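You operate a simulated robot arm through the tools that you are given. There is no shell and no other tool. Be economical: measure what you need, move in short steps, check, and stop when the job is done.

You run a simulated robot arm. Do the job below in one go: nothing can be reset, and whatever is moved stays where it is left.

JOB
Put the yellow battery on the work table. Close the shallow drawer. Take the green clock on the cabinet top and put it away on the lamp end of the white cabinet's top. Put the lint brush on the peg board end of the white cabinet's top. Close the filing drawer. Put the cream mug on the cabinet top away on the side cabinet top. Press the copy button three times. Take the red memory stick and put it on the blue tray. Open the front flap. The order is free. Set down upright: yellow battery, green clock, cream mug.

The check looks at the end state, three seconds after you hand in, the way a careful person would. Anything else that was tipped, shoved, dropped, spilled or broken makes it a failure.

ROBOT AND FRAMES
A 5-joint arm with a three-finger gripper on a trunk, on a base that drives. Base frame: it is fixed to the floor where the robot stands at the start and does not move with it; the origin is under the middle of the robot, x ahead of it, y to its left, z up. Units: cm, rad, N and s.
With the tool pointing down near the work surface it reaches from about 32 to 66 cm from the robot's upright axis, wherever it stands. Its first joint turns from -2.897 to 2.897 rad. Places, roughly: blue tray (10x9x3 cm) [-140, 110, 90]; copy button [-70, 80, 100]; cream mug (12x8x10 cm) [-30, 110, 80]; filing drawer [-30, 80, 50]; front flap [-70, 80, 90]; green clock [0, 100, 75]; lamp end of the white cabinet's top [50, 50, 80]; lint brush (12x6x5 cm) [-20, 90, 80]; peg board end of the white cabinet's top [50, -60, 80]; red memory stick [-150, 100, 100]; shallow drawer [10, 80, 60]; side cabinet top [-80, -250, 80]; work table [-270, -130, 80]; yellow battery [50, 0, 75]. The tool tilts only in the upright plane through the base axis and itself; it spins freely about its own axis. Payload 1.37 kg.
The TCP is the grasp point between the finger pads, 1.6 cm short of the fingertips. In the tool frame z runs along the fingers and y along their closing line. Largest opening 10.1 cm; the body of the gripper starts 8.2 cm behind the TCP.
Orientation is that of the tool frame in the base frame, as a unit quaternion [x, y, z, w]. With the fingers straight down and closing along the base's y, the tool's x points along the base's -x, its y along +y and its z along -z.

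CONTROLS
- The arm moves only by the tool move_arm. Its argument "plan" is a list of rows, each an object of numbers (a shift or turn left out is 0, a gripper value left out holds the last): "dx", "dy", "dz": the shift along the base's x, y, z in cm; "wx", "wy", "wz": the turn, a rotation vector about the base's x, y, z in degrees. In form: [{"dx": .., "dy": .., "dz": .., "wx": .., "wy": .., "wz": ..}, ...]. A call has 1 to 10 rows; each row shifts and turns the commanded pose from where the row before left it. "gripper" is the finger opening in cm, from 0 to 10.1, set as the call begins (left out, the last holds). Each row takes 0.2 s and may step no farther than 5 cm and 0.15 rad from the row before; otherwise, or with a gripper value out of range, the whole call is refused. Where a pose cannot be reached the arm comes as near as it can. A force on the tool above 40 N (or 10 N above the force at the start of the call, whichever is more), or a blocked arm, ends the call early, and 0.2 s more pass. The fingers move at their own pace (about 4.5 cm/s each) and stop on an object; they squeeze with about 26 N. The grip force told is the motor's: it shows also when the fingers shut on nothing. Time passes only in rows, and 0.2 s behind the last, so rows that do not move let the fingers close. It gives the time, the measured TCP pose, the force on the tool (base axes), the opening and the grip force at its end, in the units of the frame above (readings bear some noise), with the torque about the TCP (base axes, N m) and any sound that the robot's microphone picked up, and new pictures: "show" is both (left out), scene, wrist or none.
- Cameras (640 x 400 px; columns grow to the right, rows downward): "scene" is now at [-3.19, 22.94, 147.09]; the picture's right is [0.90, -0.44, 0.00], its down [-0.41, -0.84, -0.36] and it looks along [0.16, 0.33, -0.93] (base axes); focal length 214 px, centre (320, 200). "wrist" rides on the gripper at [7.2, 2, -10.4] in the tool frame; the picture's right is [-0.26, 0.96, 0.00], its down [-0.76, -0.21, -0.62] and it looks along [-0.60, -0.16, 0.78] (tool axes); focal length 265 px, centre (320, 200). There is no depth. A picture from a camera that has moved, and an enlarged one, comes with that camera's place and axes in the base frame and with its lens. The place of the scene camera against the robot may be out by one fixed shift of up to 1.2 cm in any direction.
- lift_body(by): slides the trunk up (or, below 0, down) by that many cm; the arm and the scene camera ride with it, the base frame stays. It gives what a move gives, with no picture.
- roll_base(legs): drives the robot by 1 to 6 legs, each [ahead, left, turn to the left] in cm, cm and rad, along the robot's own axes; the way and the turn of a leg run together, so that a leg with both is an arc; at most 150 cm and 3.142 rad a leg. The arm and the cameras ride along, it lands a little off, and it stops where it bumps. It gives what a move gives, and a new picture of the scene camera.
- pan_tilt(pan, tilt): turns the head with the scene camera to pan (to the left, within 2.705 rad either way) and tilt (down, from -0.506 to 1.204), counted from straight ahead of the robot. It gives what a move gives, and a new picture of the scene camera.
- inspect(camera, box): a new picture of the part [left, top, right, bottom] of that camera's present view, enlarged. No time passes.
- close_job(): hands the job in; it is judged then, once.

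Work in short steps. Places have to be worked out from the pictures, the camera data and where the tool is seen: move nearer, look again, correct. Check each grasp and each placing, and mend what went wrong. You have 207 turns and 260 pictures in all, those below and enlarged ones among them. Open the gripper and draw the arm clear of the work before you hand the job in, unless the task says otherwise; then end with one line.

The tools are called after "Emit:" as name(argument=value, ...) on one line, values as JSON. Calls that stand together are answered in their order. move_arm: Moves the arm, as the interface text tells. Its arguments: {"type":"object","properties":{"plan":{"type":"array"},"gripper":{"type":"number"},"show":{"type":"string","enum":["both","scene","wrist","none"]}},"required":["plan"]} The other tools are called the same way: lift_body (by) slides the trunk up or down; roll_base (legs) drives the base; pan_tilt (pan, tilt) turns the head that bears the scene camera; inspect (camera, box) takes an enlarged picture of a part of a camera's view; close_job () hands the job in.

At the start:

```text
clock: 0.0
tool_pos: [-16.9, 46.51, 94.95]
tcp_rot: [0.002, 0.999, -0.043, 0.022]
wrist_force: [0.6, 1.4, 0.6]
moment: [-0.04, 0.01, 0.02]
opening: 10.09
grip_force: 0.0
trunk travel left (down, up): [-45.0, 14.0]
robot x, y, heading: [0.0, -0.46, 0.004]
head pan, tilt: [1.117, 1.201]
```

scene: 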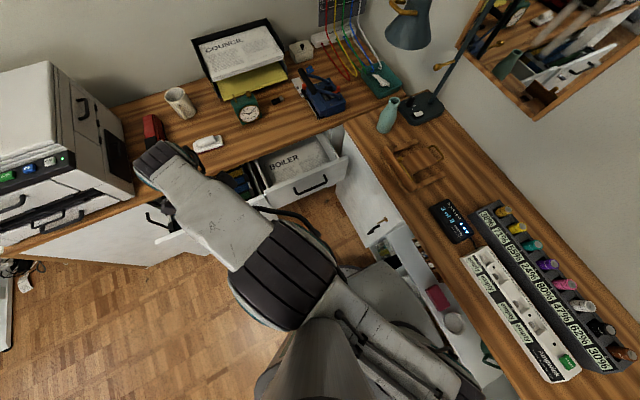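
wrist: 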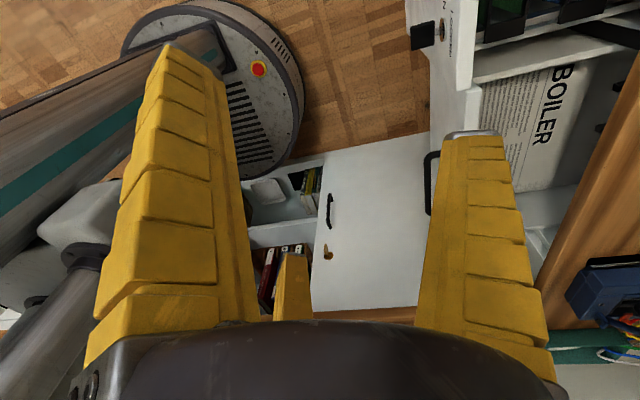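

I see the cabinet top with mug, clock and brush ahead-left, and the white cabinet to the right. I look around first, with the head less tilted.

Emit:
pan_tilt(pan=1.9, tilt=0.7)

Emit:
pan_tilt(pan=0.0, tilt=0.9)

Emit:
pan_tilt(pan=-2.6, tilt=0.4)

Emit:
pan_tilt(pan=2.7, tilt=0.4)

```text
clock: 1.1
tool_pos: [-16.75, 46.53, 94.71]
tcp_rot: [0.002, 0.999, -0.045, 0.022]
wrist_force: [-0.1, 0.6, 0.5]
moment: [-0.01, 0.0, -0.02]
opening: 10.06
grip_force: 0.2
trunk travel left (down, up): [-45.0, 14.0]
robot x, y, heading: [-0.15, 0.04, -0.001]
head pan, tilt: [1.901, 0.7]
camera scene: at [-8.39, 25.96, 150.68], right [0.95, 0.32, 0.0], down [0.21, -0.61, -0.76], along [-0.25, 0.72, -0.64], focal length 214 px, centre (320, 200)
```

scene: 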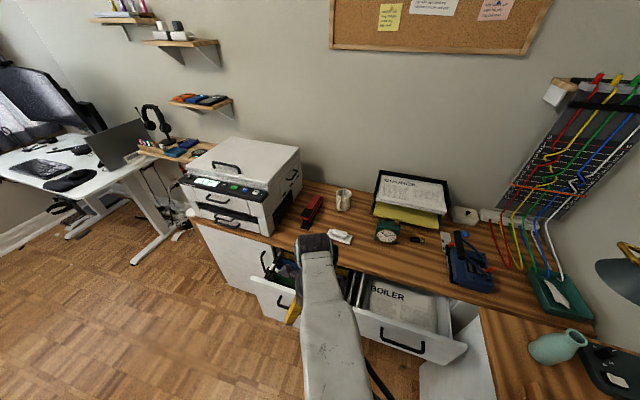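

```text
clock: 3.0
tool_pos: [-16.76, 46.49, 94.71]
tcp_rot: [0.002, 0.999, -0.045, 0.022]
wrist_force: [-0.5, -0.1, 0.1]
moment: [0.03, 0.01, -0.03]
opening: 10.06
grip_force: 0.0
trunk travel left (down, up): [-45.0, 14.0]
robot x, y, heading: [-0.01, 0.19, -0.004]
head pan, tilt: [0.0, 0.901]
camera scene: at [1.9, 17.92, 149.07], right [0.0, -1.0, 0.0], down [-0.78, 0.0, -0.62], along [0.62, 0.0, -0.78], focal length 214 px, centre (320, 200)
```

scene: 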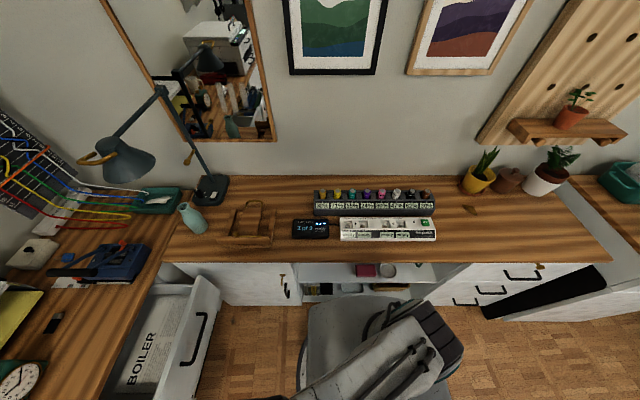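

```text
clock: 5.3
tool_pos: [-16.81, 46.42, 94.69]
tcp_rot: [0.002, 0.999, -0.045, 0.022]
wrist_force: [0.1, 0.3, -0.2]
moment: [-0.05, -0.01, -0.03]
opening: 10.04
grip_force: 0.1
trunk travel left (down, up): [-45.0, 14.0]
robot x, y, heading: [0.09, 0.08, -0.0]
head pan, tilt: [-2.601, 0.4]
camera scene: at [-13.59, 13.14, 153.37], right [-0.52, 0.86, 0.0], down [0.33, 0.2, -0.92], along [-0.79, -0.47, -0.39], focal length 214 px, centre (320, 200)
```

scene: 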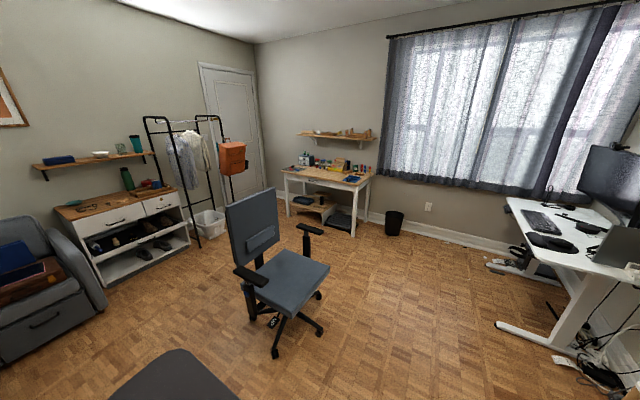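

```text
clock: 9.4
tool_pos: [-16.88, 46.51, 94.76]
tcp_rot: [0.002, 0.999, -0.045, 0.021]
wrist_force: [0.3, -0.9, -0.1]
moment: [0.03, -0.03, -0.02]
opening: 10.07
grip_force: 0.1
trunk travel left (down, up): [-45.0, 14.0]
robot x, y, heading: [0.07, 0.26, -0.004]
head pan, tilt: [2.7, 0.4]
camera scene: at [-14.02, 21.88, 153.37], right [0.43, 0.9, 0.0], down [0.35, -0.17, -0.92], along [-0.83, 0.39, -0.39], focal length 214 px, centre (320, 200)
```

scene: 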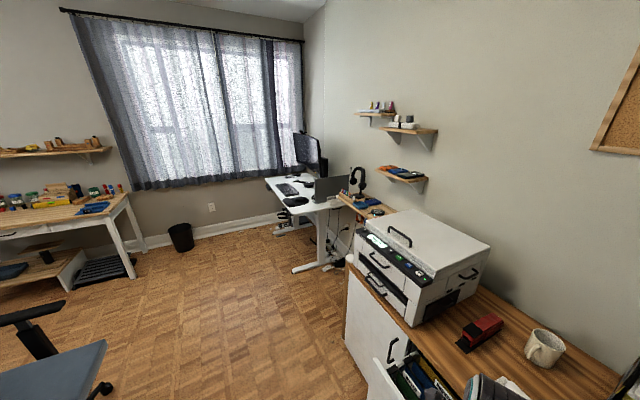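

I need details: zoom on the cabinet top with copier, then the white cabinet top.

Emit:
inspect(camera="scene", box=[320, 180, 640, 400])

Emit:
pan_tilt(pan=0.0, tilt=1.0)

Emit:
inspect(camera="scene", box=[260, 140, 460, 265])

Emit:
inspect(camera="scene", box=[430, 120, 640, 300])

```text
1.82 times, centred on (480, 290) of scene
camera zoom: at [-14.02, 21.88, 153.37], right [0.43, 0.9, 0.0], down [0.35, -0.17, -0.92], along [-0.83, 0.39, -0.39], focal length 390 px, centre (29, 36)
```

zoom: 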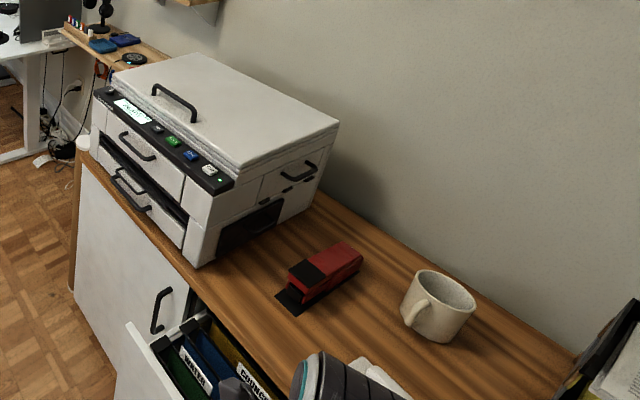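

```text
clock: 11.8
tool_pos: [-16.91, 46.62, 94.74]
tcp_rot: [0.002, 0.999, -0.046, 0.022]
wrist_force: [0.4, -0.8, 0.2]
moment: [-0.01, -0.02, 0.0]
opening: 10.06
grip_force: 0.1
trunk travel left (down, up): [-45.0, 14.0]
robot x, y, heading: [0.27, 0.09, 0.003]
head pan, tilt: [0.0, 1.0]
camera scene: at [1.32, 17.92, 148.35], right [0.0, -1.0, 0.0], down [-0.84, 0.0, -0.54], along [0.54, 0.0, -0.84], focal length 214 px, centre (320, 200)
```

scene: 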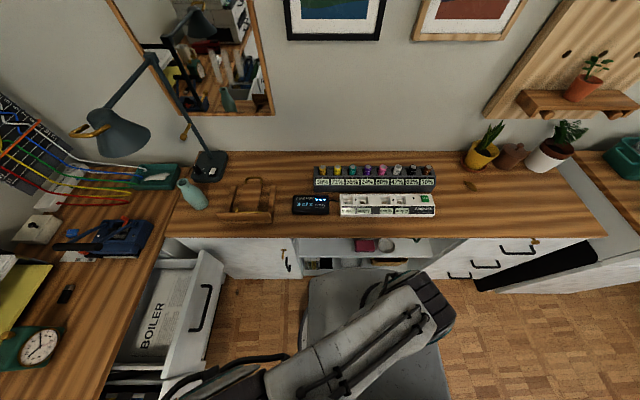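

```text
3.20 times, centred on (360, 202) of scene
camera zoom: at [1.32, 17.92, 148.35], right [0.0, -1.0, 0.0], down [-0.84, 0.0, -0.54], along [0.54, 0.0, -0.84], focal length 686 px, centre (192, 192)
```

zoom: 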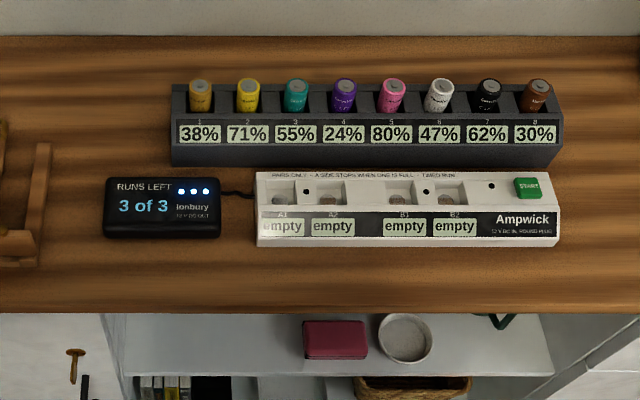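

```text
2.22 times, centred on (535, 210) of scene
camera zoom: at [1.32, 17.92, 148.35], right [0.0, -1.0, 0.0], down [-0.84, 0.0, -0.54], along [0.54, 0.0, -0.84], focal length 477 px, centre (-158, 178)
```

zoom: 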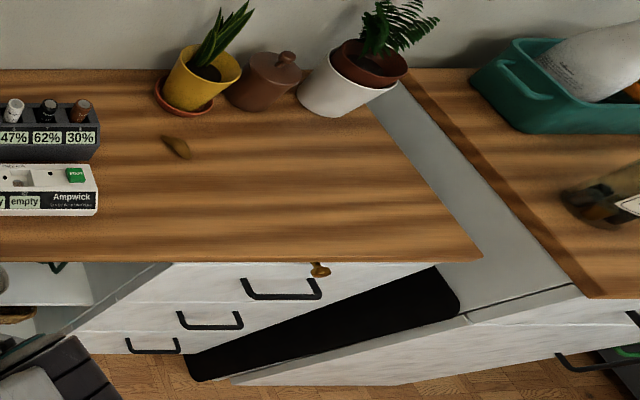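

Slot 2 (71 %) looks to be the yellow battery, slot 1 amber. Now I look close at the cabinet top, drawers, and printer.

Emit:
pan_tilt(pan=1.3, tilt=0.95)

Emit:
inspect(camera="scene", box=[80, 80, 400, 280])

Emit:
pan_tilt(pan=2.2, tilt=0.55)

Emit:
inspect(camera="scene", box=[300, 160, 500, 300])

Emit:
inspect(camera="scene", box=[200, 100, 380, 220])

```text
clock: 13.3
tool_pos: [-16.81, 46.5, 94.85]
tcp_rot: [0.002, 0.999, -0.046, 0.022]
wrist_force: [-0.1, 0.3, 0.1]
moment: [0.0, 0.02, -0.02]
opening: 10.06
grip_force: 0.1
trunk travel left (down, up): [-45.0, 14.0]
robot x, y, heading: [-0.01, 0.14, 0.001]
head pan, tilt: [1.3, 0.949]
camera scene: at [-3.7, 24.92, 148.71], right [0.96, -0.27, 0.0], down [-0.22, -0.78, -0.58], along [0.16, 0.56, -0.81], focal length 214 px, centre (320, 200)
```

scene: 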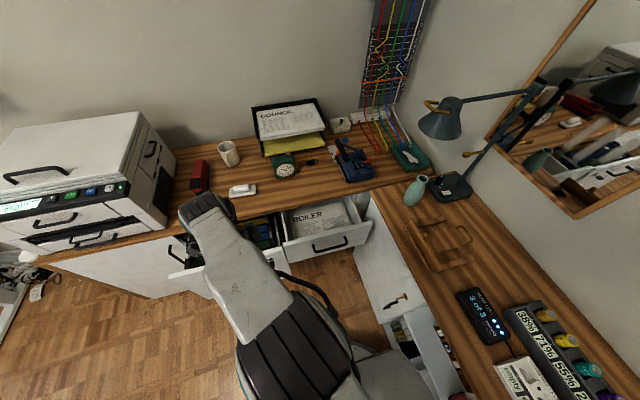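

```text
2.00 times, centred on (240, 180) of scene
camera zoom: at [-3.7, 24.92, 148.71], right [0.96, -0.27, 0.0], down [-0.22, -0.78, -0.58], along [0.16, 0.56, -0.81], focal length 429 px, centre (480, 240)
```

zoom: 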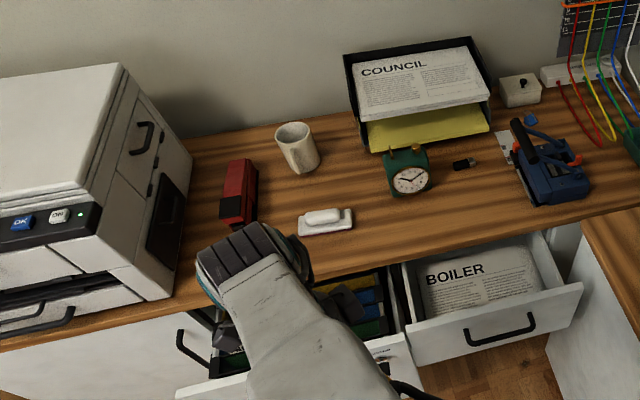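

```text
clock: 14.5
tool_pos: [-16.79, 46.61, 94.75]
tcp_rot: [0.002, 0.999, -0.046, 0.021]
wrist_force: [-0.2, 0.0, 0.9]
moment: [0.03, 0.01, 0.03]
opening: 10.08
grip_force: 0.1
trunk travel left (down, up): [-45.0, 14.0]
robot x, y, heading: [-0.31, -0.09, -0.001]
head pan, tilt: [2.201, 0.55]
camera scene: at [-10.93, 25.18, 152.0], right [0.81, 0.59, 0.0], down [0.31, -0.42, -0.85], along [-0.5, 0.69, -0.52], focal length 214 px, centre (320, 200)
```

scene: 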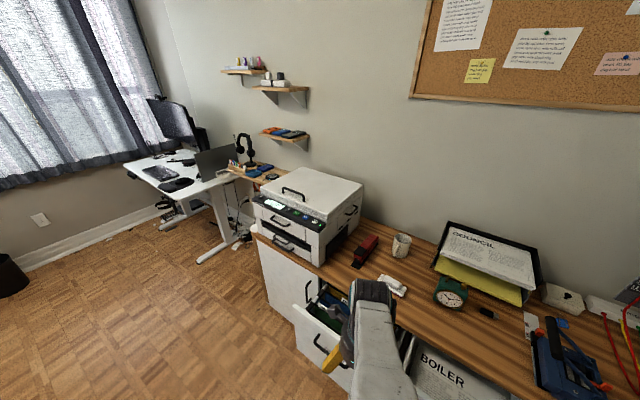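

```text
2.86 times, centred on (400, 230) of scene
camera zoom: at [-10.93, 25.18, 152.0], right [0.81, 0.59, 0.0], down [0.31, -0.42, -0.85], along [-0.5, 0.69, -0.52], focal length 613 px, centre (91, 114)
```

zoom: 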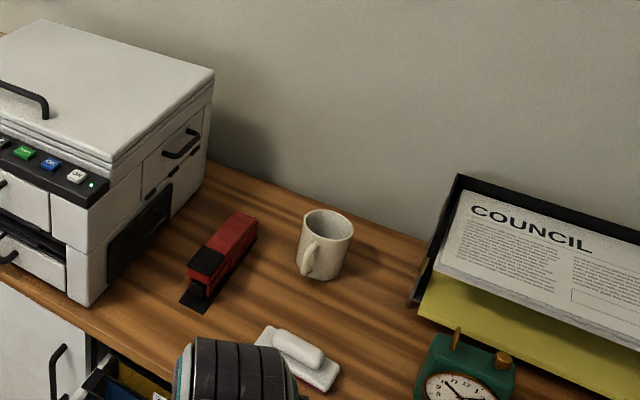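

```text
3.33 times, centred on (290, 160) of scene
camera zoom: at [-10.93, 25.18, 152.0], right [0.81, 0.59, 0.0], down [0.31, -0.42, -0.85], along [-0.5, 0.69, -0.52], focal length 715 px, centre (420, 333)
```

zoom: 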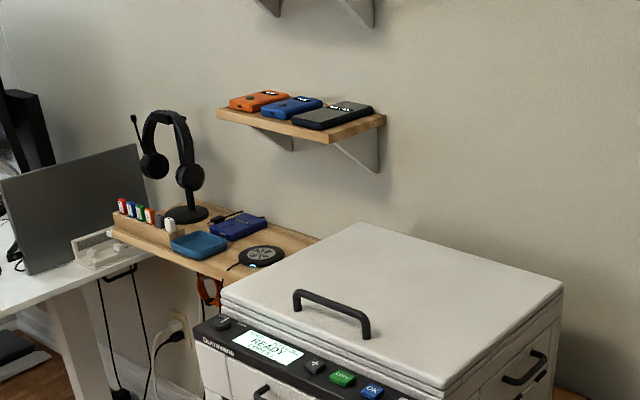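

Two open drawers (filing left, BOILER = shallow right), lint brush is the white plate with handle. I drive 20 cm left to have the drawers within an easy reach, then view from above.

Emit:
roll_base(legs=[[0, 20, 0]])

Emit:
move_arm(plan=[{"dy": -4, "dz": 0}, {"dy": -4}, {"dy": -4}, {"dx": 4}, {"dx": 4}, {"dx": 4}, {"dx": 4}, {"dx": 4}], gripper=0, show="wrist")

Emit:
pan_tilt(pan=1.6, tilt=1.15)

```text
clock: 16.1
tool_pos: [-16.97, 66.58, 94.66]
tcp_rot: [0.002, 0.999, -0.046, 0.022]
wrist_force: [-0.3, 0.8, 0.0]
moment: [0.02, 0.03, 0.0]
opening: 10.06
grip_force: 0.0
trunk travel left (down, up): [-45.0, 14.0]
robot x, y, heading: [0.14, 20.04, 0.002]
head pan, tilt: [2.201, 0.55]
camera scene: at [-10.98, 45.29, 151.99], right [0.81, 0.59, 0.0], down [0.31, -0.42, -0.85], along [-0.5, 0.69, -0.52], focal length 214 px, centre (320, 200)
```

scene: 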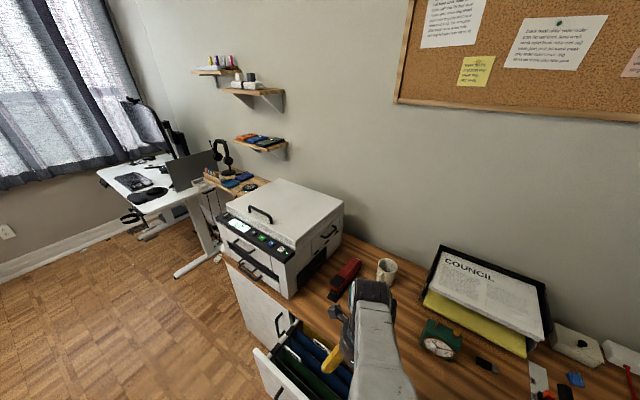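

```text
clock: 16.7
tool_pos: [-14.81, 57.64, 85.61]
tcp_rot: [0.009, 0.988, -0.132, 0.075]
wrist_force: [0.0, -1.0, 0.7]
moment: [-0.02, -0.04, 0.01]
opening: 5.32
grip_force: 2.7
trunk travel left (down, up): [-45.0, 14.0]
robot x, y, heading: [-0.16, 19.8, 0.003]
head pan, tilt: [2.201, 0.55]
stopped in row 2: the arm was blocked; the commanded pose is now the measured one
camera wrist: at [-23.38, 62.11, 93.88], right [0.3, 0.93, -0.21], down [0.65, -0.04, 0.76], along [0.7, -0.36, -0.62], focal length 265 px, centre (320, 200)
```

wrist: 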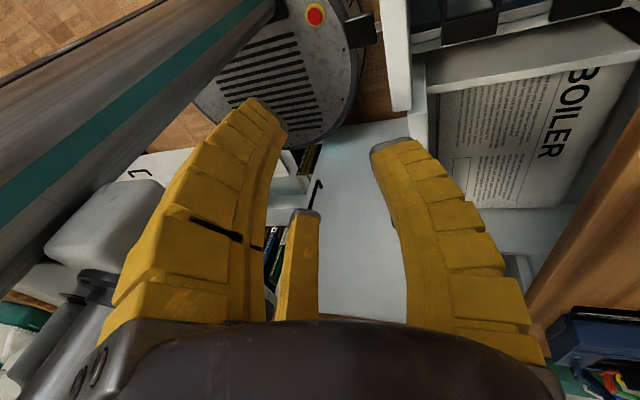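

```text
clock: 17.7
tool_pos: [-14.8, 57.42, 85.54]
tcp_rot: [0.008, 0.988, -0.132, 0.075]
wrist_force: [0.1, 0.4, -0.3]
moment: [-0.01, 0.03, -0.03]
opening: 0.0
grip_force: 26.1
trunk travel left (down, up): [-45.0, 14.0]
robot x, y, heading: [0.04, 20.17, 0.004]
head pan, tilt: [1.6, 1.15]
camera scene: at [-5.87, 43.92, 147.38], right [1.0, 0.03, 0.0], down [0.03, -0.91, -0.41], along [-0.01, 0.41, -0.91], focal length 214 px, centre (320, 200)
```

scene: 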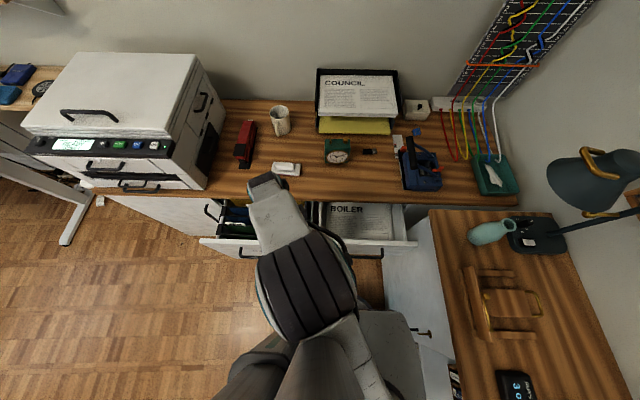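

The arm was blocked near its inner reach. I back the base by 10 cm and then lower the tool outside the drawers.

Emit:
roll_base(legs=[[0, -12, 0]])

Emit:
move_arm(plan=[{"dx": 4, "dz": -3, "wy": 0}, {"dx": 4, "dz": -3}, {"dx": 4, "dz": -3}, {"dx": 4, "dz": -3}, {"dx": 4, "dz": -3}, {"dx": 4, "dz": -3}, {"dx": 3, "dz": -3}], show="both")

```text
clock: 18.9
tool_pos: [-14.73, 45.34, 85.68]
tcp_rot: [0.009, 0.988, -0.132, 0.074]
wrist_force: [0.4, 0.4, 0.4]
moment: [0.01, 0.01, -0.01]
opening: 0.0
grip_force: 25.8
trunk travel left (down, up): [-45.0, 14.0]
robot x, y, heading: [0.01, 7.87, 0.003]
head pan, tilt: [1.6, 1.15]
camera scene: at [-5.85, 31.72, 147.39], right [1.0, 0.03, 0.0], down [0.03, -0.91, -0.41], along [-0.01, 0.41, -0.91], focal length 214 px, centre (320, 200)
```

scene: 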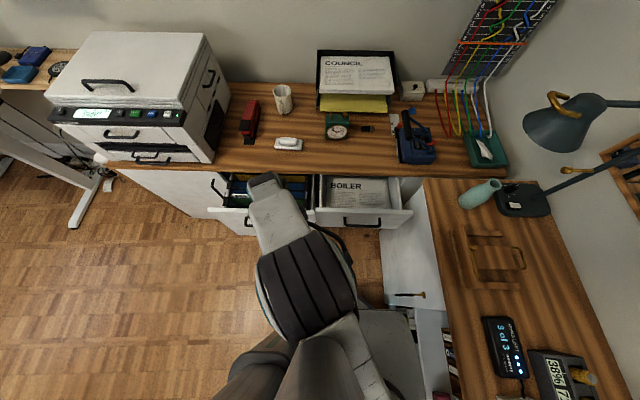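

```text
clock: 20.6
tool_pos: [2.97, 43.25, 64.44]
tcp_rot: [0.018, 0.989, -0.146, 0.016]
wrist_force: [-0.6, -0.8, -0.8]
moment: [0.0, -0.02, 0.01]
opening: 0.01
grip_force: 25.7
out of reach, approached as far as the arm can: row 1, 2, 3, 4, 5, 6, 7
trunk travel left (down, up): [-45.0, 14.0]
robot x, y, heading: [0.43, 7.86, 0.005]
head pan, tilt: [1.6, 1.15]
camera scene: at [-5.87, 31.81, 147.38], right [1.0, 0.03, 0.0], down [0.03, -0.91, -0.41], along [-0.01, 0.41, -0.91], focal length 214 px, centre (320, 200)
camera wrist: at [-4.48, 48.28, 73.59], right [0.3, 0.91, -0.27], down [0.73, -0.04, 0.68], along [0.61, -0.4, -0.68], focal length 265 px, centre (320, 200)
```

scene: 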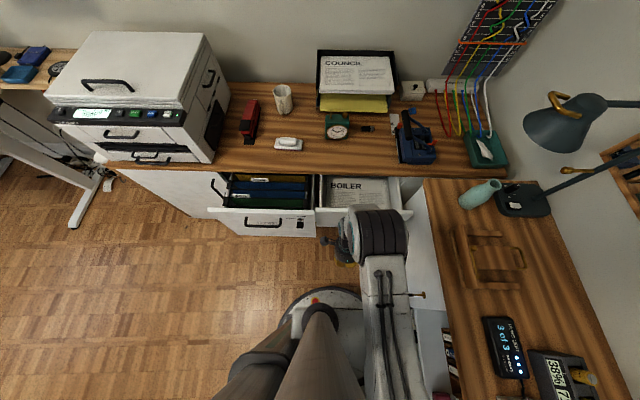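
wrist: 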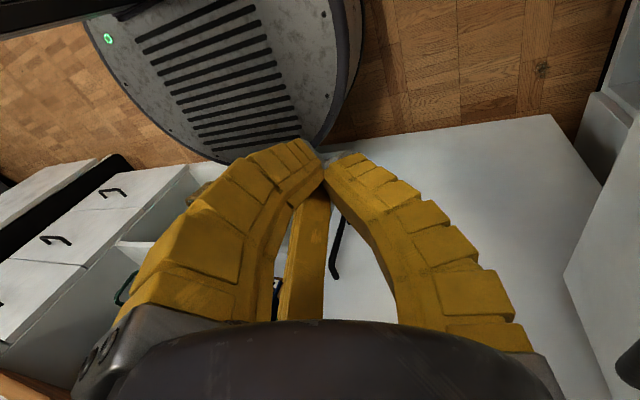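

The tool tilts toward the robot now. I straighten it, spin it 90° so the thin side faces the drawer, and move to about (12, 50).

Emit:
move_arm(plan=[{"dx": 1, "dy": 3, "wx": 8.4}, {"dx": 1, "dy": 2, "wx": 8.4}, {"wz": 8.5, "dx": 1, "dy": 1}, {"wz": 8.5, "dx": 1}, {"wz": 8.5, "dx": 1}, {"wz": 8.5, "dx": 1}, {"wz": 8.5, "dx": 1}, {"wz": 8.5, "dx": 1}, {"wz": 8.5}, {"wz": 8.5}], show="none")

Emit:
move_arm(plan=[{"wz": 8.5}, {"wz": 8.5}, {"wz": 5}, {"wx": 0}], show="both")

```text
clock: 22.8
tool_pos: [10.37, 49.06, 64.58]
tcp_rot: [-0.543, 0.839, 0.016, 0.012]
wrist_force: [-0.9, 0.2, 0.1]
moment: [0.01, 0.02, 0.03]
opening: 0.0
grip_force: 26.0
out of reach, approached as far as the arm can: row 1
trunk travel left (down, up): [-45.0, 14.0]
robot x, y, heading: [0.17, 7.99, 0.006]
head pan, tilt: [1.6, 1.15]
```

```text
clock: 23.8
tool_pos: [10.4, 49.03, 64.57]
tcp_rot: [-0.693, 0.721, 0.014, 0.017]
wrist_force: [-0.1, -0.1, -0.3]
moment: [0.03, -0.01, 0.01]
opening: 0.0
grip_force: 25.7
trunk travel left (down, up): [-45.0, 14.0]
robot x, y, heading: [0.15, 8.1, 0.001]
head pan, tilt: [1.6, 1.15]
camera scene: at [-5.84, 31.8, 147.38], right [1.0, 0.03, 0.0], down [0.03, -0.91, -0.41], along [-0.01, 0.41, -0.91], focal length 214 px, centre (320, 200)
camera wrist: at [7.98, 41.46, 74.63], right [-0.95, 0.3, 0.01], down [0.23, 0.72, 0.65], along [0.19, 0.62, -0.76], focal length 265 px, centre (320, 200)
```

scene: 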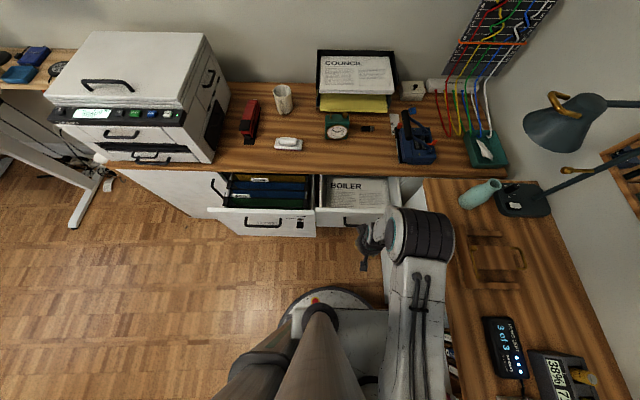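
wrist: 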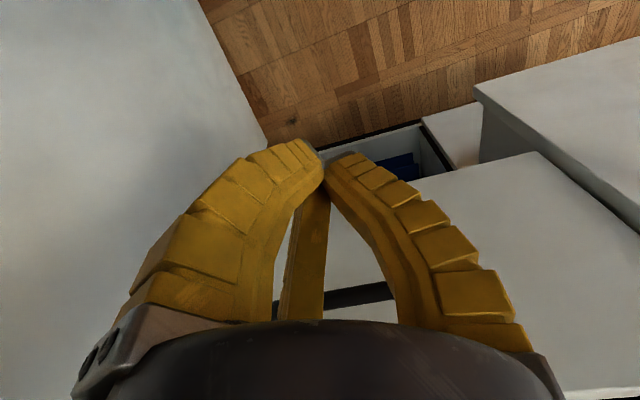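

The handle bar is near (12, 58, 65). I push it with closed fingers along +y.

Emit:
move_arm(plan=[{"dx": 1, "dy": 2}, {"dx": 1, "dy": 2}, {"dy": 2}, {"dy": 2}, {"dy": 2}, {"dy": 2}, {"dy": 2}, {"dy": 2}, {"dy": 2}], show="both")

```text
clock: 25.8
tool_pos: [12.17, 66.46, 64.63]
tcp_rot: [-0.693, 0.721, 0.014, 0.016]
wrist_force: [-1.3, 0.0, 0.5]
moment: [0.01, -0.02, 0.02]
opening: 0.0
grip_force: 26.4
out of reach, approached as far as the arm can: row 9
trunk travel left (down, up): [-45.0, 14.0]
robot x, y, heading: [0.14, 8.27, 0.002]
head pan, tilt: [1.6, 1.15]
camera scene: at [-5.85, 31.79, 147.38], right [1.0, 0.03, 0.0], down [0.03, -0.91, -0.41], along [-0.01, 0.41, -0.91], focal length 214 px, centre (320, 200)
camera wrist: at [9.79, 58.96, 74.77], right [-0.95, 0.3, 0.01], down [0.23, 0.72, 0.65], along [0.19, 0.62, -0.76], focal length 265 px, centre (320, 200)
```

scene: 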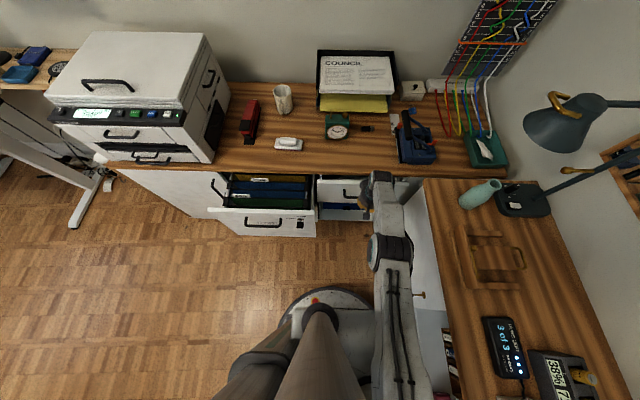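
wrist: 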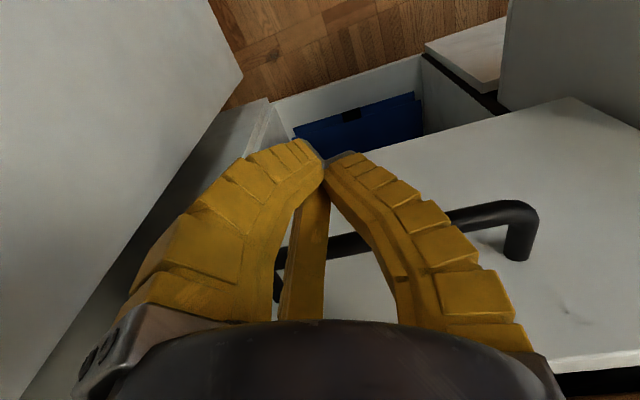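

The upper drawer is sliding in; another lower drawer beneath is also ajar. I back off, bring the base 10 cm nearer and finish the push.

Emit:
move_arm(plan=[{"dy": -3}, {"dy": -4}, {"dy": -4}], show="none")

Emit:
roll_base(legs=[[0, 10, 0]])

Emit:
inspect(camera="scene", box=[200, 150, 440, 300])

```text
clock: 26.6
tool_pos: [12.22, 55.68, 64.76]
tcp_rot: [-0.692, 0.721, 0.014, 0.017]
wrist_force: [0.3, 0.0, -1.1]
moment: [-0.01, 0.02, 0.0]
opening: 0.02
grip_force: 25.4
trunk travel left (down, up): [-45.0, 14.0]
robot x, y, heading: [-0.01, 7.89, 0.002]
head pan, tilt: [1.6, 1.15]
```

```text
clock: 27.7
tool_pos: [12.24, 65.59, 64.67]
tcp_rot: [-0.693, 0.721, 0.014, 0.017]
wrist_force: [-0.5, 0.2, 0.0]
moment: [-0.02, -0.03, -0.01]
opening: 0.0
grip_force: 25.9
trunk travel left (down, up): [-45.0, 14.0]
robot x, y, heading: [-0.32, 18.1, 0.001]
head pan, tilt: [1.6, 1.15]
camera scene: at [-5.85, 41.85, 147.36], right [1.0, 0.03, 0.0], down [0.03, -0.91, -0.41], along [-0.01, 0.41, -0.91], focal length 214 px, centre (320, 200)
```

scene: 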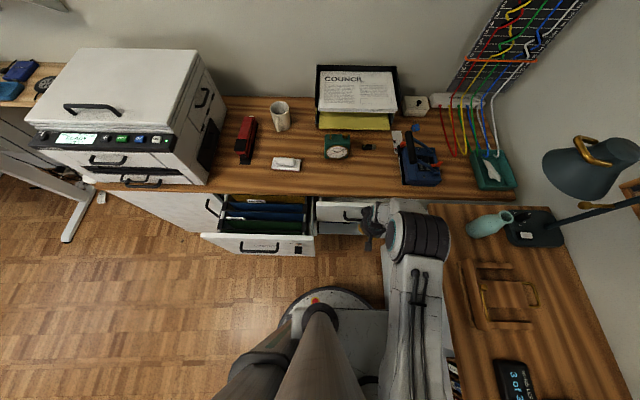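

```text
2.67 times, centred on (320, 225) of scene
camera zoom: at [-5.85, 41.85, 147.36], right [1.0, 0.03, 0.0], down [0.03, -0.91, -0.41], along [-0.01, 0.41, -0.91], focal length 572 px, centre (320, 133)
```

zoom: 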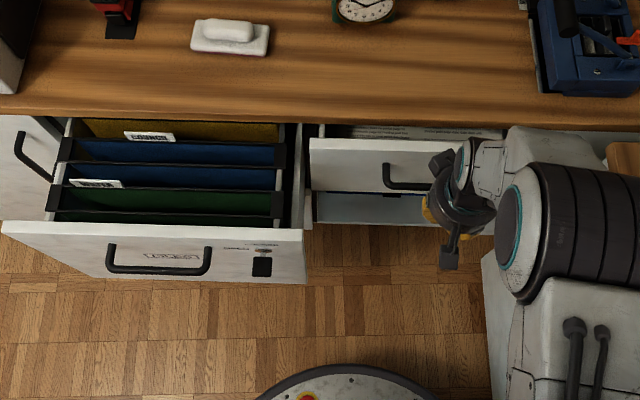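

Continuing the push to close the upper shallow drawer.

Emit:
move_arm(plan=[{"dy": 2}, {"dy": 1.5}, {"dy": 1.5}, {"dy": 1.5}, {"dy": 1.5}, {"dy": 1.5}], show="both")

```text
clock: 28.8
tool_pos: [12.32, 71.25, 64.57]
tcp_rot: [-0.69, 0.724, 0.004, 0.007]
wrist_force: [-1.4, -16.8, 19.5]
moment: [0.78, -0.17, -0.13]
opening: 0.02
grip_force: 25.8
trunk travel left (down, up): [-45.0, 14.0]
robot x, y, heading: [-0.11, 17.53, -0.001]
head pan, tilt: [1.6, 1.15]
stopped in row 5: the force on the tool passed its limit at 47 N (the readings are from after the stop); the commanded pose is now the measured one
camera scene: at [-5.9, 41.35, 147.47], right [1.0, 0.03, 0.0], down [0.03, -0.91, -0.41], along [-0.01, 0.41, -0.91], focal length 214 px, centre (320, 200)
camera wrist: at [9.92, 64.05, 74.92], right [-0.95, 0.31, 0.0], down [0.24, 0.74, 0.63], along [0.19, 0.6, -0.77], focal length 265 px, centre (320, 200)
```

scene: 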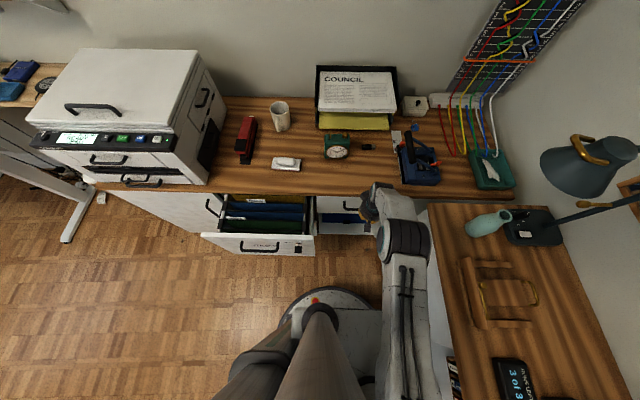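
wrist: 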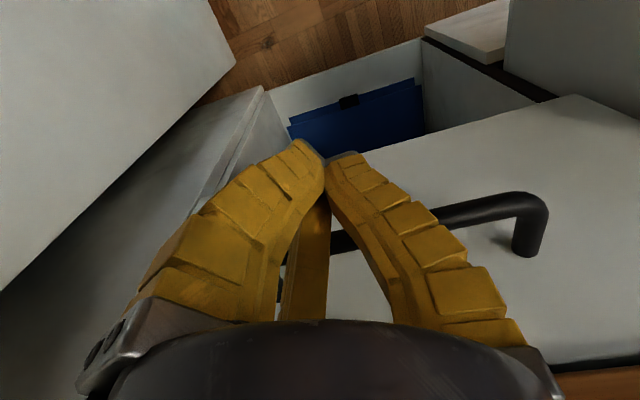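

A firm stop; I back off and look whether the drawer is flush.

Emit:
move_arm(plan=[{"dy": -3}, {"dy": -4}, {"dy": -4}, {"dy": -3}], show="wrist")

Emit:
inspect(camera="scene", box=[280, 150, 440, 260])

```text
clock: 29.8
tool_pos: [12.36, 57.53, 64.47]
tcp_rot: [-0.69, 0.723, 0.007, 0.008]
wrist_force: [-0.1, 0.5, 0.6]
moment: [0.02, 0.01, -0.04]
opening: 0.01
grip_force: 25.3
trunk travel left (down, up): [-45.0, 14.0]
robot x, y, heading: [0.01, 17.99, 0.003]
head pan, tilt: [1.6, 1.15]
camera wrist: at [9.96, 50.27, 74.72], right [-0.95, 0.31, 0.0], down [0.24, 0.73, 0.64], along [0.19, 0.61, -0.77], focal length 265 px, centre (320, 200)
```

wrist: 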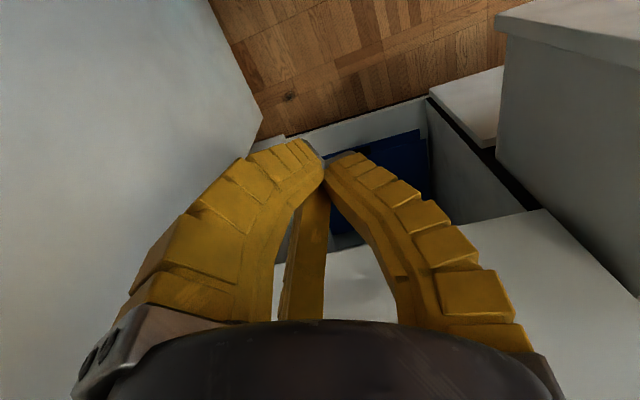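

```text
3.64 times, centred on (360, 205) of scene
camera zoom: at [-5.81, 41.72, 147.38], right [1.0, 0.03, 0.0], down [0.03, -0.91, -0.41], along [-0.01, 0.41, -0.91], focal length 780 px, centre (174, 182)
```

zoom: 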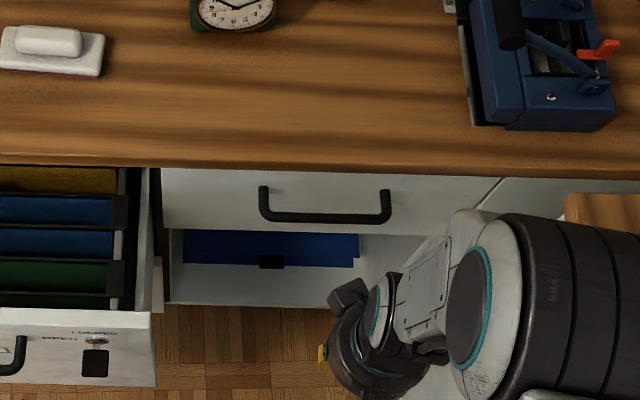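

The upper drawer seems flush; the lower one is ajar too. I back away to compare the drawer heights and confirm which is the "shallow" one.

Emit:
roll_base(legs=[[0, -40, 0]])

Emit:
pan_tilt(pan=1.7, tilt=0.9)

Emit:
inspect(camera="scene", box=[160, 120, 420, 280])

```text
clock: 32.3
tool_pos: [12.4, 17.36, 64.45]
tcp_rot: [-0.69, 0.724, 0.006, 0.007]
wrist_force: [-0.8, 0.2, -0.2]
moment: [-0.02, -0.02, 0.0]
opening: 0.0
grip_force: 26.3
trunk travel left (down, up): [-45.0, 14.0]
robot x, y, heading: [-0.16, -22.42, -0.005]
head pan, tilt: [1.6, 1.15]
camera scene: at [-5.81, 1.53, 147.38], right [1.0, 0.03, 0.0], down [0.03, -0.91, -0.41], along [-0.01, 0.41, -0.91], focal length 214 px, centre (320, 200)
```

scene: 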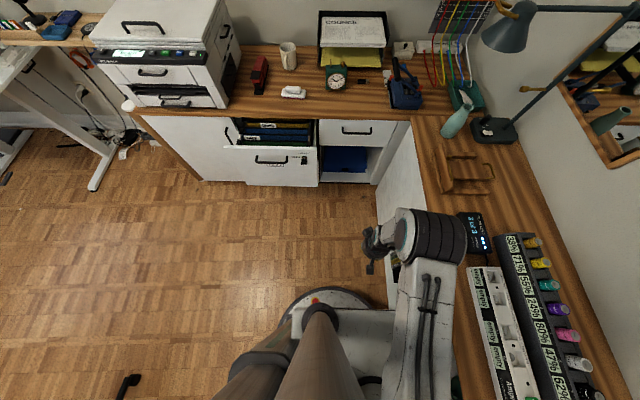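

```text
clock: 33.1
tool_pos: [12.44, 17.41, 64.42]
tcp_rot: [-0.69, 0.724, 0.005, 0.006]
wrist_force: [-0.8, 0.2, -0.4]
moment: [0.01, -0.03, -0.01]
opening: 0.0
grip_force: 26.1
trunk travel left (down, up): [-45.0, 14.0]
robot x, y, heading: [-0.15, -22.04, -0.002]
head pan, tilt: [1.7, 0.901]
camera scene: at [-6.6, 3.09, 149.07], right [0.99, 0.13, 0.0], down [0.1, -0.78, -0.62], along [-0.08, 0.62, -0.78], focal length 214 px, centre (320, 200)
```

scene: 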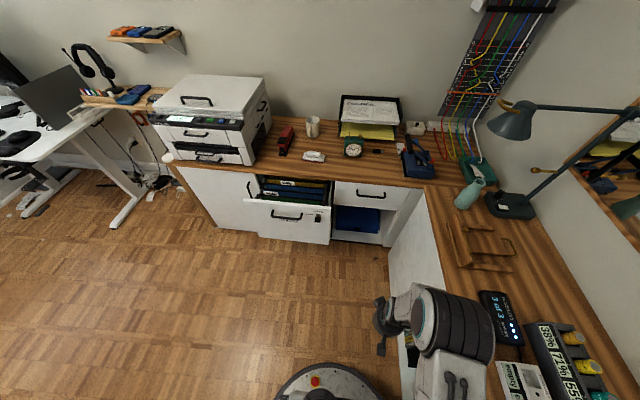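

```text
2.46 times, centred on (290, 200) of scene
camera zoom: at [-6.6, 3.09, 149.07], right [0.99, 0.13, 0.0], down [0.1, -0.78, -0.62], along [-0.08, 0.62, -0.78], focal length 528 px, centre (394, 200)
```

zoom: 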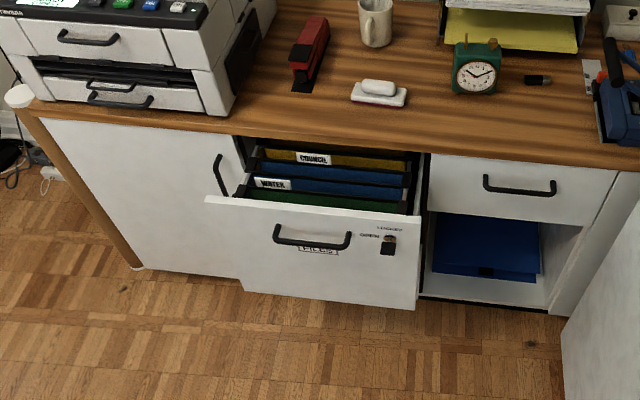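

Beneath is just an open compartment, so the shallow drawer is closed. I zoom on the lock of the filing drawer.

Emit:
inspect(camera="scene", box=[240, 170, 340, 250])

Emit:
inspect(camera="scene", box=[145, 70, 275, 170])

```text
5.00 times, centred on (290, 210) of scene
camera zoom: at [-6.6, 3.09, 149.07], right [0.99, 0.13, 0.0], down [0.1, -0.78, -0.62], along [-0.08, 0.62, -0.78], focal length 1072 px, centre (470, 150)
```

zoom: 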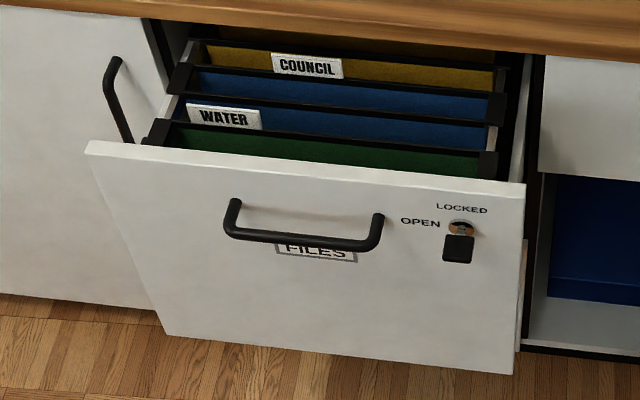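

```text
4.00 times, centred on (210, 120) of scene
camera zoom: at [-6.6, 3.09, 149.07], right [0.99, 0.13, 0.0], down [0.1, -0.78, -0.62], along [-0.08, 0.62, -0.78], focal length 858 px, centre (760, 520)
```

zoom: 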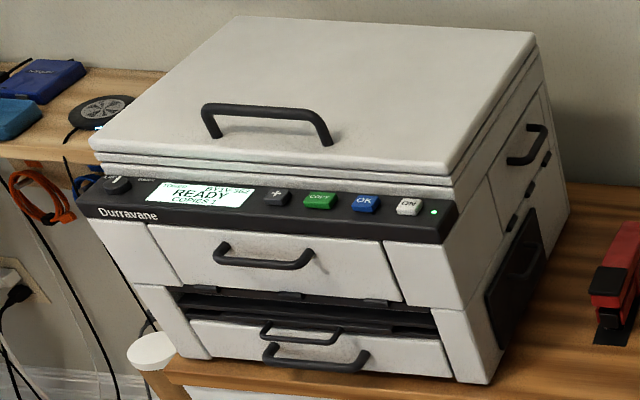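

Printer clear: green COPY button, front flap with handle hinged at the bottom. Now the filing drawer: handle at about (-29.5, 57, 63.5). I drive in front of it.

Emit:
roll_base(legs=[[-32, 0, 0], [0, 30, 0]])

Emit:
move_arm(plan=[{"dx": -3}, {"dx": -3}, {"dx": -3}, {"dy": 2}, {"dy": 2}, {"dy": 2}, {"dy": 2}, {"dy": 2}, {"dy": 2}, {"dy": 2}], show="both")

```text
clock: 36.9
tool_pos: [-19.89, 47.66, 64.38]
tcp_rot: [-0.69, 0.724, 0.005, 0.006]
wrist_force: [-0.3, -0.2, -0.4]
moment: [0.0, -0.01, 0.0]
opening: 0.0
grip_force: 26.4
trunk travel left (down, up): [-45.0, 14.0]
robot x, y, heading: [-32.36, 8.03, -0.005]
head pan, tilt: [1.7, 0.901]
camera scene: at [-38.83, 33.35, 149.06], right [0.99, 0.13, 0.0], down [0.1, -0.78, -0.62], along [-0.08, 0.62, -0.78], focal length 214 px, centre (320, 200)
```

scene: 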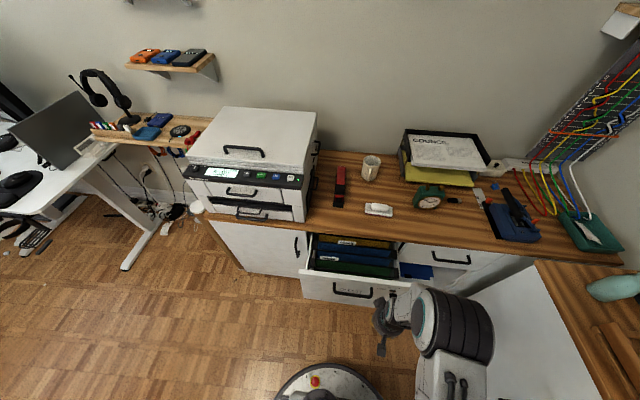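

```text
clock: 39.1
tool_pos: [-28.97, 61.79, 64.43]
tcp_rot: [-0.69, 0.724, 0.007, 0.006]
wrist_force: [0.1, -0.7, -0.4]
moment: [0.02, 0.01, -0.01]
opening: 0.03
grip_force: 26.3
trunk travel left (down, up): [-45.0, 14.0]
robot x, y, heading: [-32.46, 7.93, 0.007]
head pan, tilt: [1.7, 0.901]
camera scene: at [-38.85, 33.36, 149.06], right [0.99, 0.13, 0.0], down [0.1, -0.78, -0.62], along [-0.08, 0.62, -0.78], focal length 214 px, centre (320, 200)
camera wrist: at [-31.32, 54.42, 74.71], right [-0.95, 0.31, 0.01], down [0.24, 0.73, 0.63], along [0.19, 0.6, -0.77], focal length 265 px, centre (320, 200)
```

scene: 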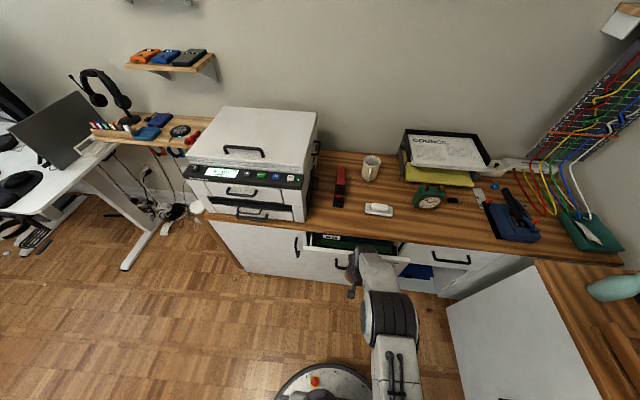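
wrist: 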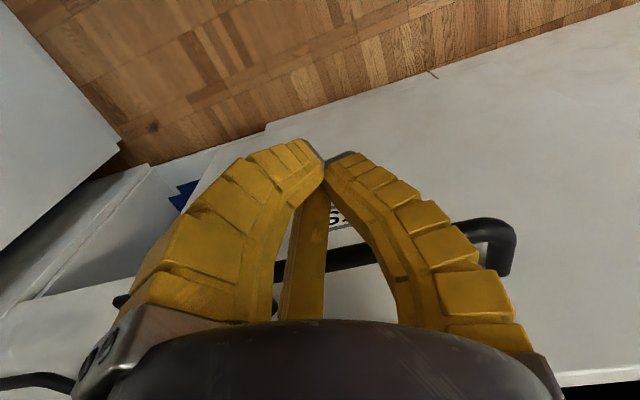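

The filing drawer slides in. Continue the push.

Emit:
move_arm(plan=[{"dy": 2}, {"dy": 2}, {"dy": 1.5}, {"dy": 1.5}, {"dy": 1.5}, {"dy": 1.5}, {"dy": 1}], show="scene")

```text
clock: 40.7
tool_pos: [-28.88, 66.3, 64.47]
tcp_rot: [-0.69, 0.723, 0.008, 0.006]
wrist_force: [0.6, -0.5, -0.6]
moment: [-0.01, 0.0, 0.0]
opening: 0.0
grip_force: 25.8
out of reach, approached as far as the arm can: row 3, 4, 5, 6, 7
trunk travel left (down, up): [-45.0, 14.0]
robot x, y, heading: [-32.28, 7.77, 0.003]
head pan, tilt: [1.7, 0.901]
camera scene: at [-38.84, 33.31, 149.07], right [0.99, 0.13, 0.0], down [0.1, -0.78, -0.62], along [-0.08, 0.62, -0.78], focal length 214 px, centre (320, 200)
```

scene: 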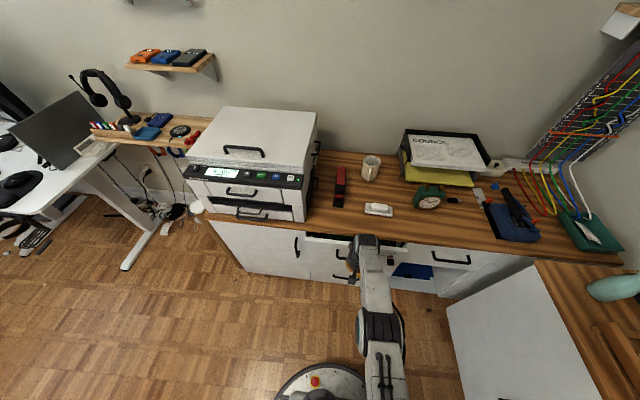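

Out of reach; back off, roll 10 cm nearer, push again.

Emit:
move_arm(plan=[{"dy": -5}, {"dy": -5}, {"dy": -5}], show="none")

Emit:
roll_base(legs=[[0, 10, 0]])

Emit:
move_arm(plan=[{"dy": 2}, {"dy": 2}, {"dy": 1.5}, {"dy": 1.5}, {"dy": 1.5}, {"dy": 1.5}, {"dy": 1}], show="scene")

```text
clock: 41.5
tool_pos: [-28.96, 51.28, 64.73]
tcp_rot: [-0.69, 0.724, 0.01, 0.007]
wrist_force: [0.2, 0.4, 1.0]
moment: [-0.01, 0.04, 0.02]
opening: 0.0
grip_force: 26.2
trunk travel left (down, up): [-45.0, 14.0]
robot x, y, heading: [-32.22, 7.98, -0.001]
head pan, tilt: [1.7, 0.901]
```

```text
clock: 42.6
tool_pos: [-28.99, 61.31, 64.56]
tcp_rot: [-0.69, 0.724, 0.007, 0.006]
wrist_force: [0.4, 0.5, 1.0]
moment: [-0.02, 0.01, 0.0]
opening: 0.0
grip_force: 25.9
trunk travel left (down, up): [-45.0, 14.0]
robot x, y, heading: [-32.29, 17.81, 0.006]
head pan, tilt: [1.7, 0.901]
camera scene: at [-38.83, 43.41, 149.06], right [0.99, 0.13, 0.0], down [0.1, -0.78, -0.62], along [-0.08, 0.62, -0.78], focal length 214 px, centre (320, 200)
```

scene: 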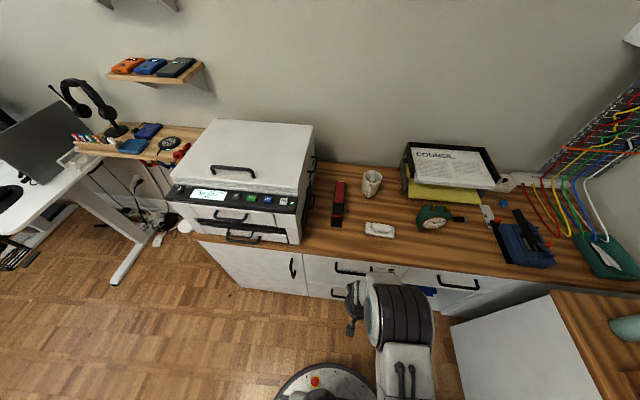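

```text
clock: 44.2
tool_pos: [-28.79, 70.72, 64.29]
tcp_rot: [-0.692, 0.722, -0.004, -0.003]
wrist_force: [0.1, -16.1, 7.3]
moment: [1.69, -0.24, 0.26]
opening: 0.0
grip_force: 25.9
trunk travel left (down, up): [-45.0, 14.0]
robot x, y, heading: [-32.33, 17.91, 0.002]
head pan, tilt: [1.7, 0.901]
stopped in row 7: the force on the tool passed its limit at 55 N (the readings are from after the stop); the commanded pose is now the measured one
camera scene: at [-38.82, 42.93, 149.14], right [0.99, 0.13, 0.0], down [0.1, -0.78, -0.62], along [-0.08, 0.62, -0.78], focal length 214 px, centre (320, 200)
```

scene: 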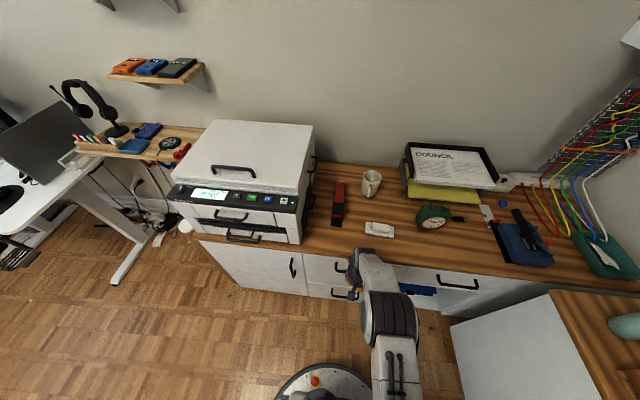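

Firm stop at y≈70.7. I back off and check it is flush.

Emit:
move_arm(plan=[{"dy": -3}, {"dy": -5}, {"dy": -5}, {"dx": 4, "dy": -2}, {"dx": 5}, {"dx": 5}, {"dx": 5}], show="none")

Emit:
inspect(camera="scene", box=[270, 220, 510, 340])

```text
clock: 45.8
tool_pos: [-9.72, 56.27, 64.35]
tcp_rot: [-0.691, 0.722, -0.002, -0.002]
wrist_force: [0.1, -0.1, 1.0]
moment: [-0.04, 0.01, -0.03]
opening: 0.03
grip_force: 26.0
trunk travel left (down, up): [-45.0, 14.0]
robot x, y, heading: [-32.34, 17.76, -0.003]
head pan, tilt: [1.7, 0.901]
```

```text
2.67 times, centred on (390, 280) of scene
camera zoom: at [-38.79, 43.26, 149.08], right [0.99, 0.13, 0.0], down [0.1, -0.78, -0.62], along [-0.08, 0.62, -0.78], focal length 572 px, centre (133, -13)
```

zoom: 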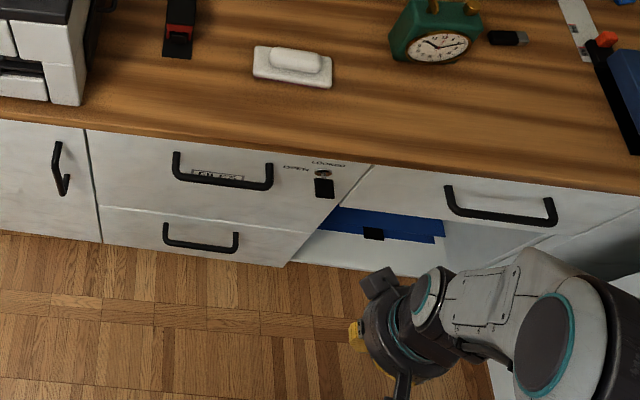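

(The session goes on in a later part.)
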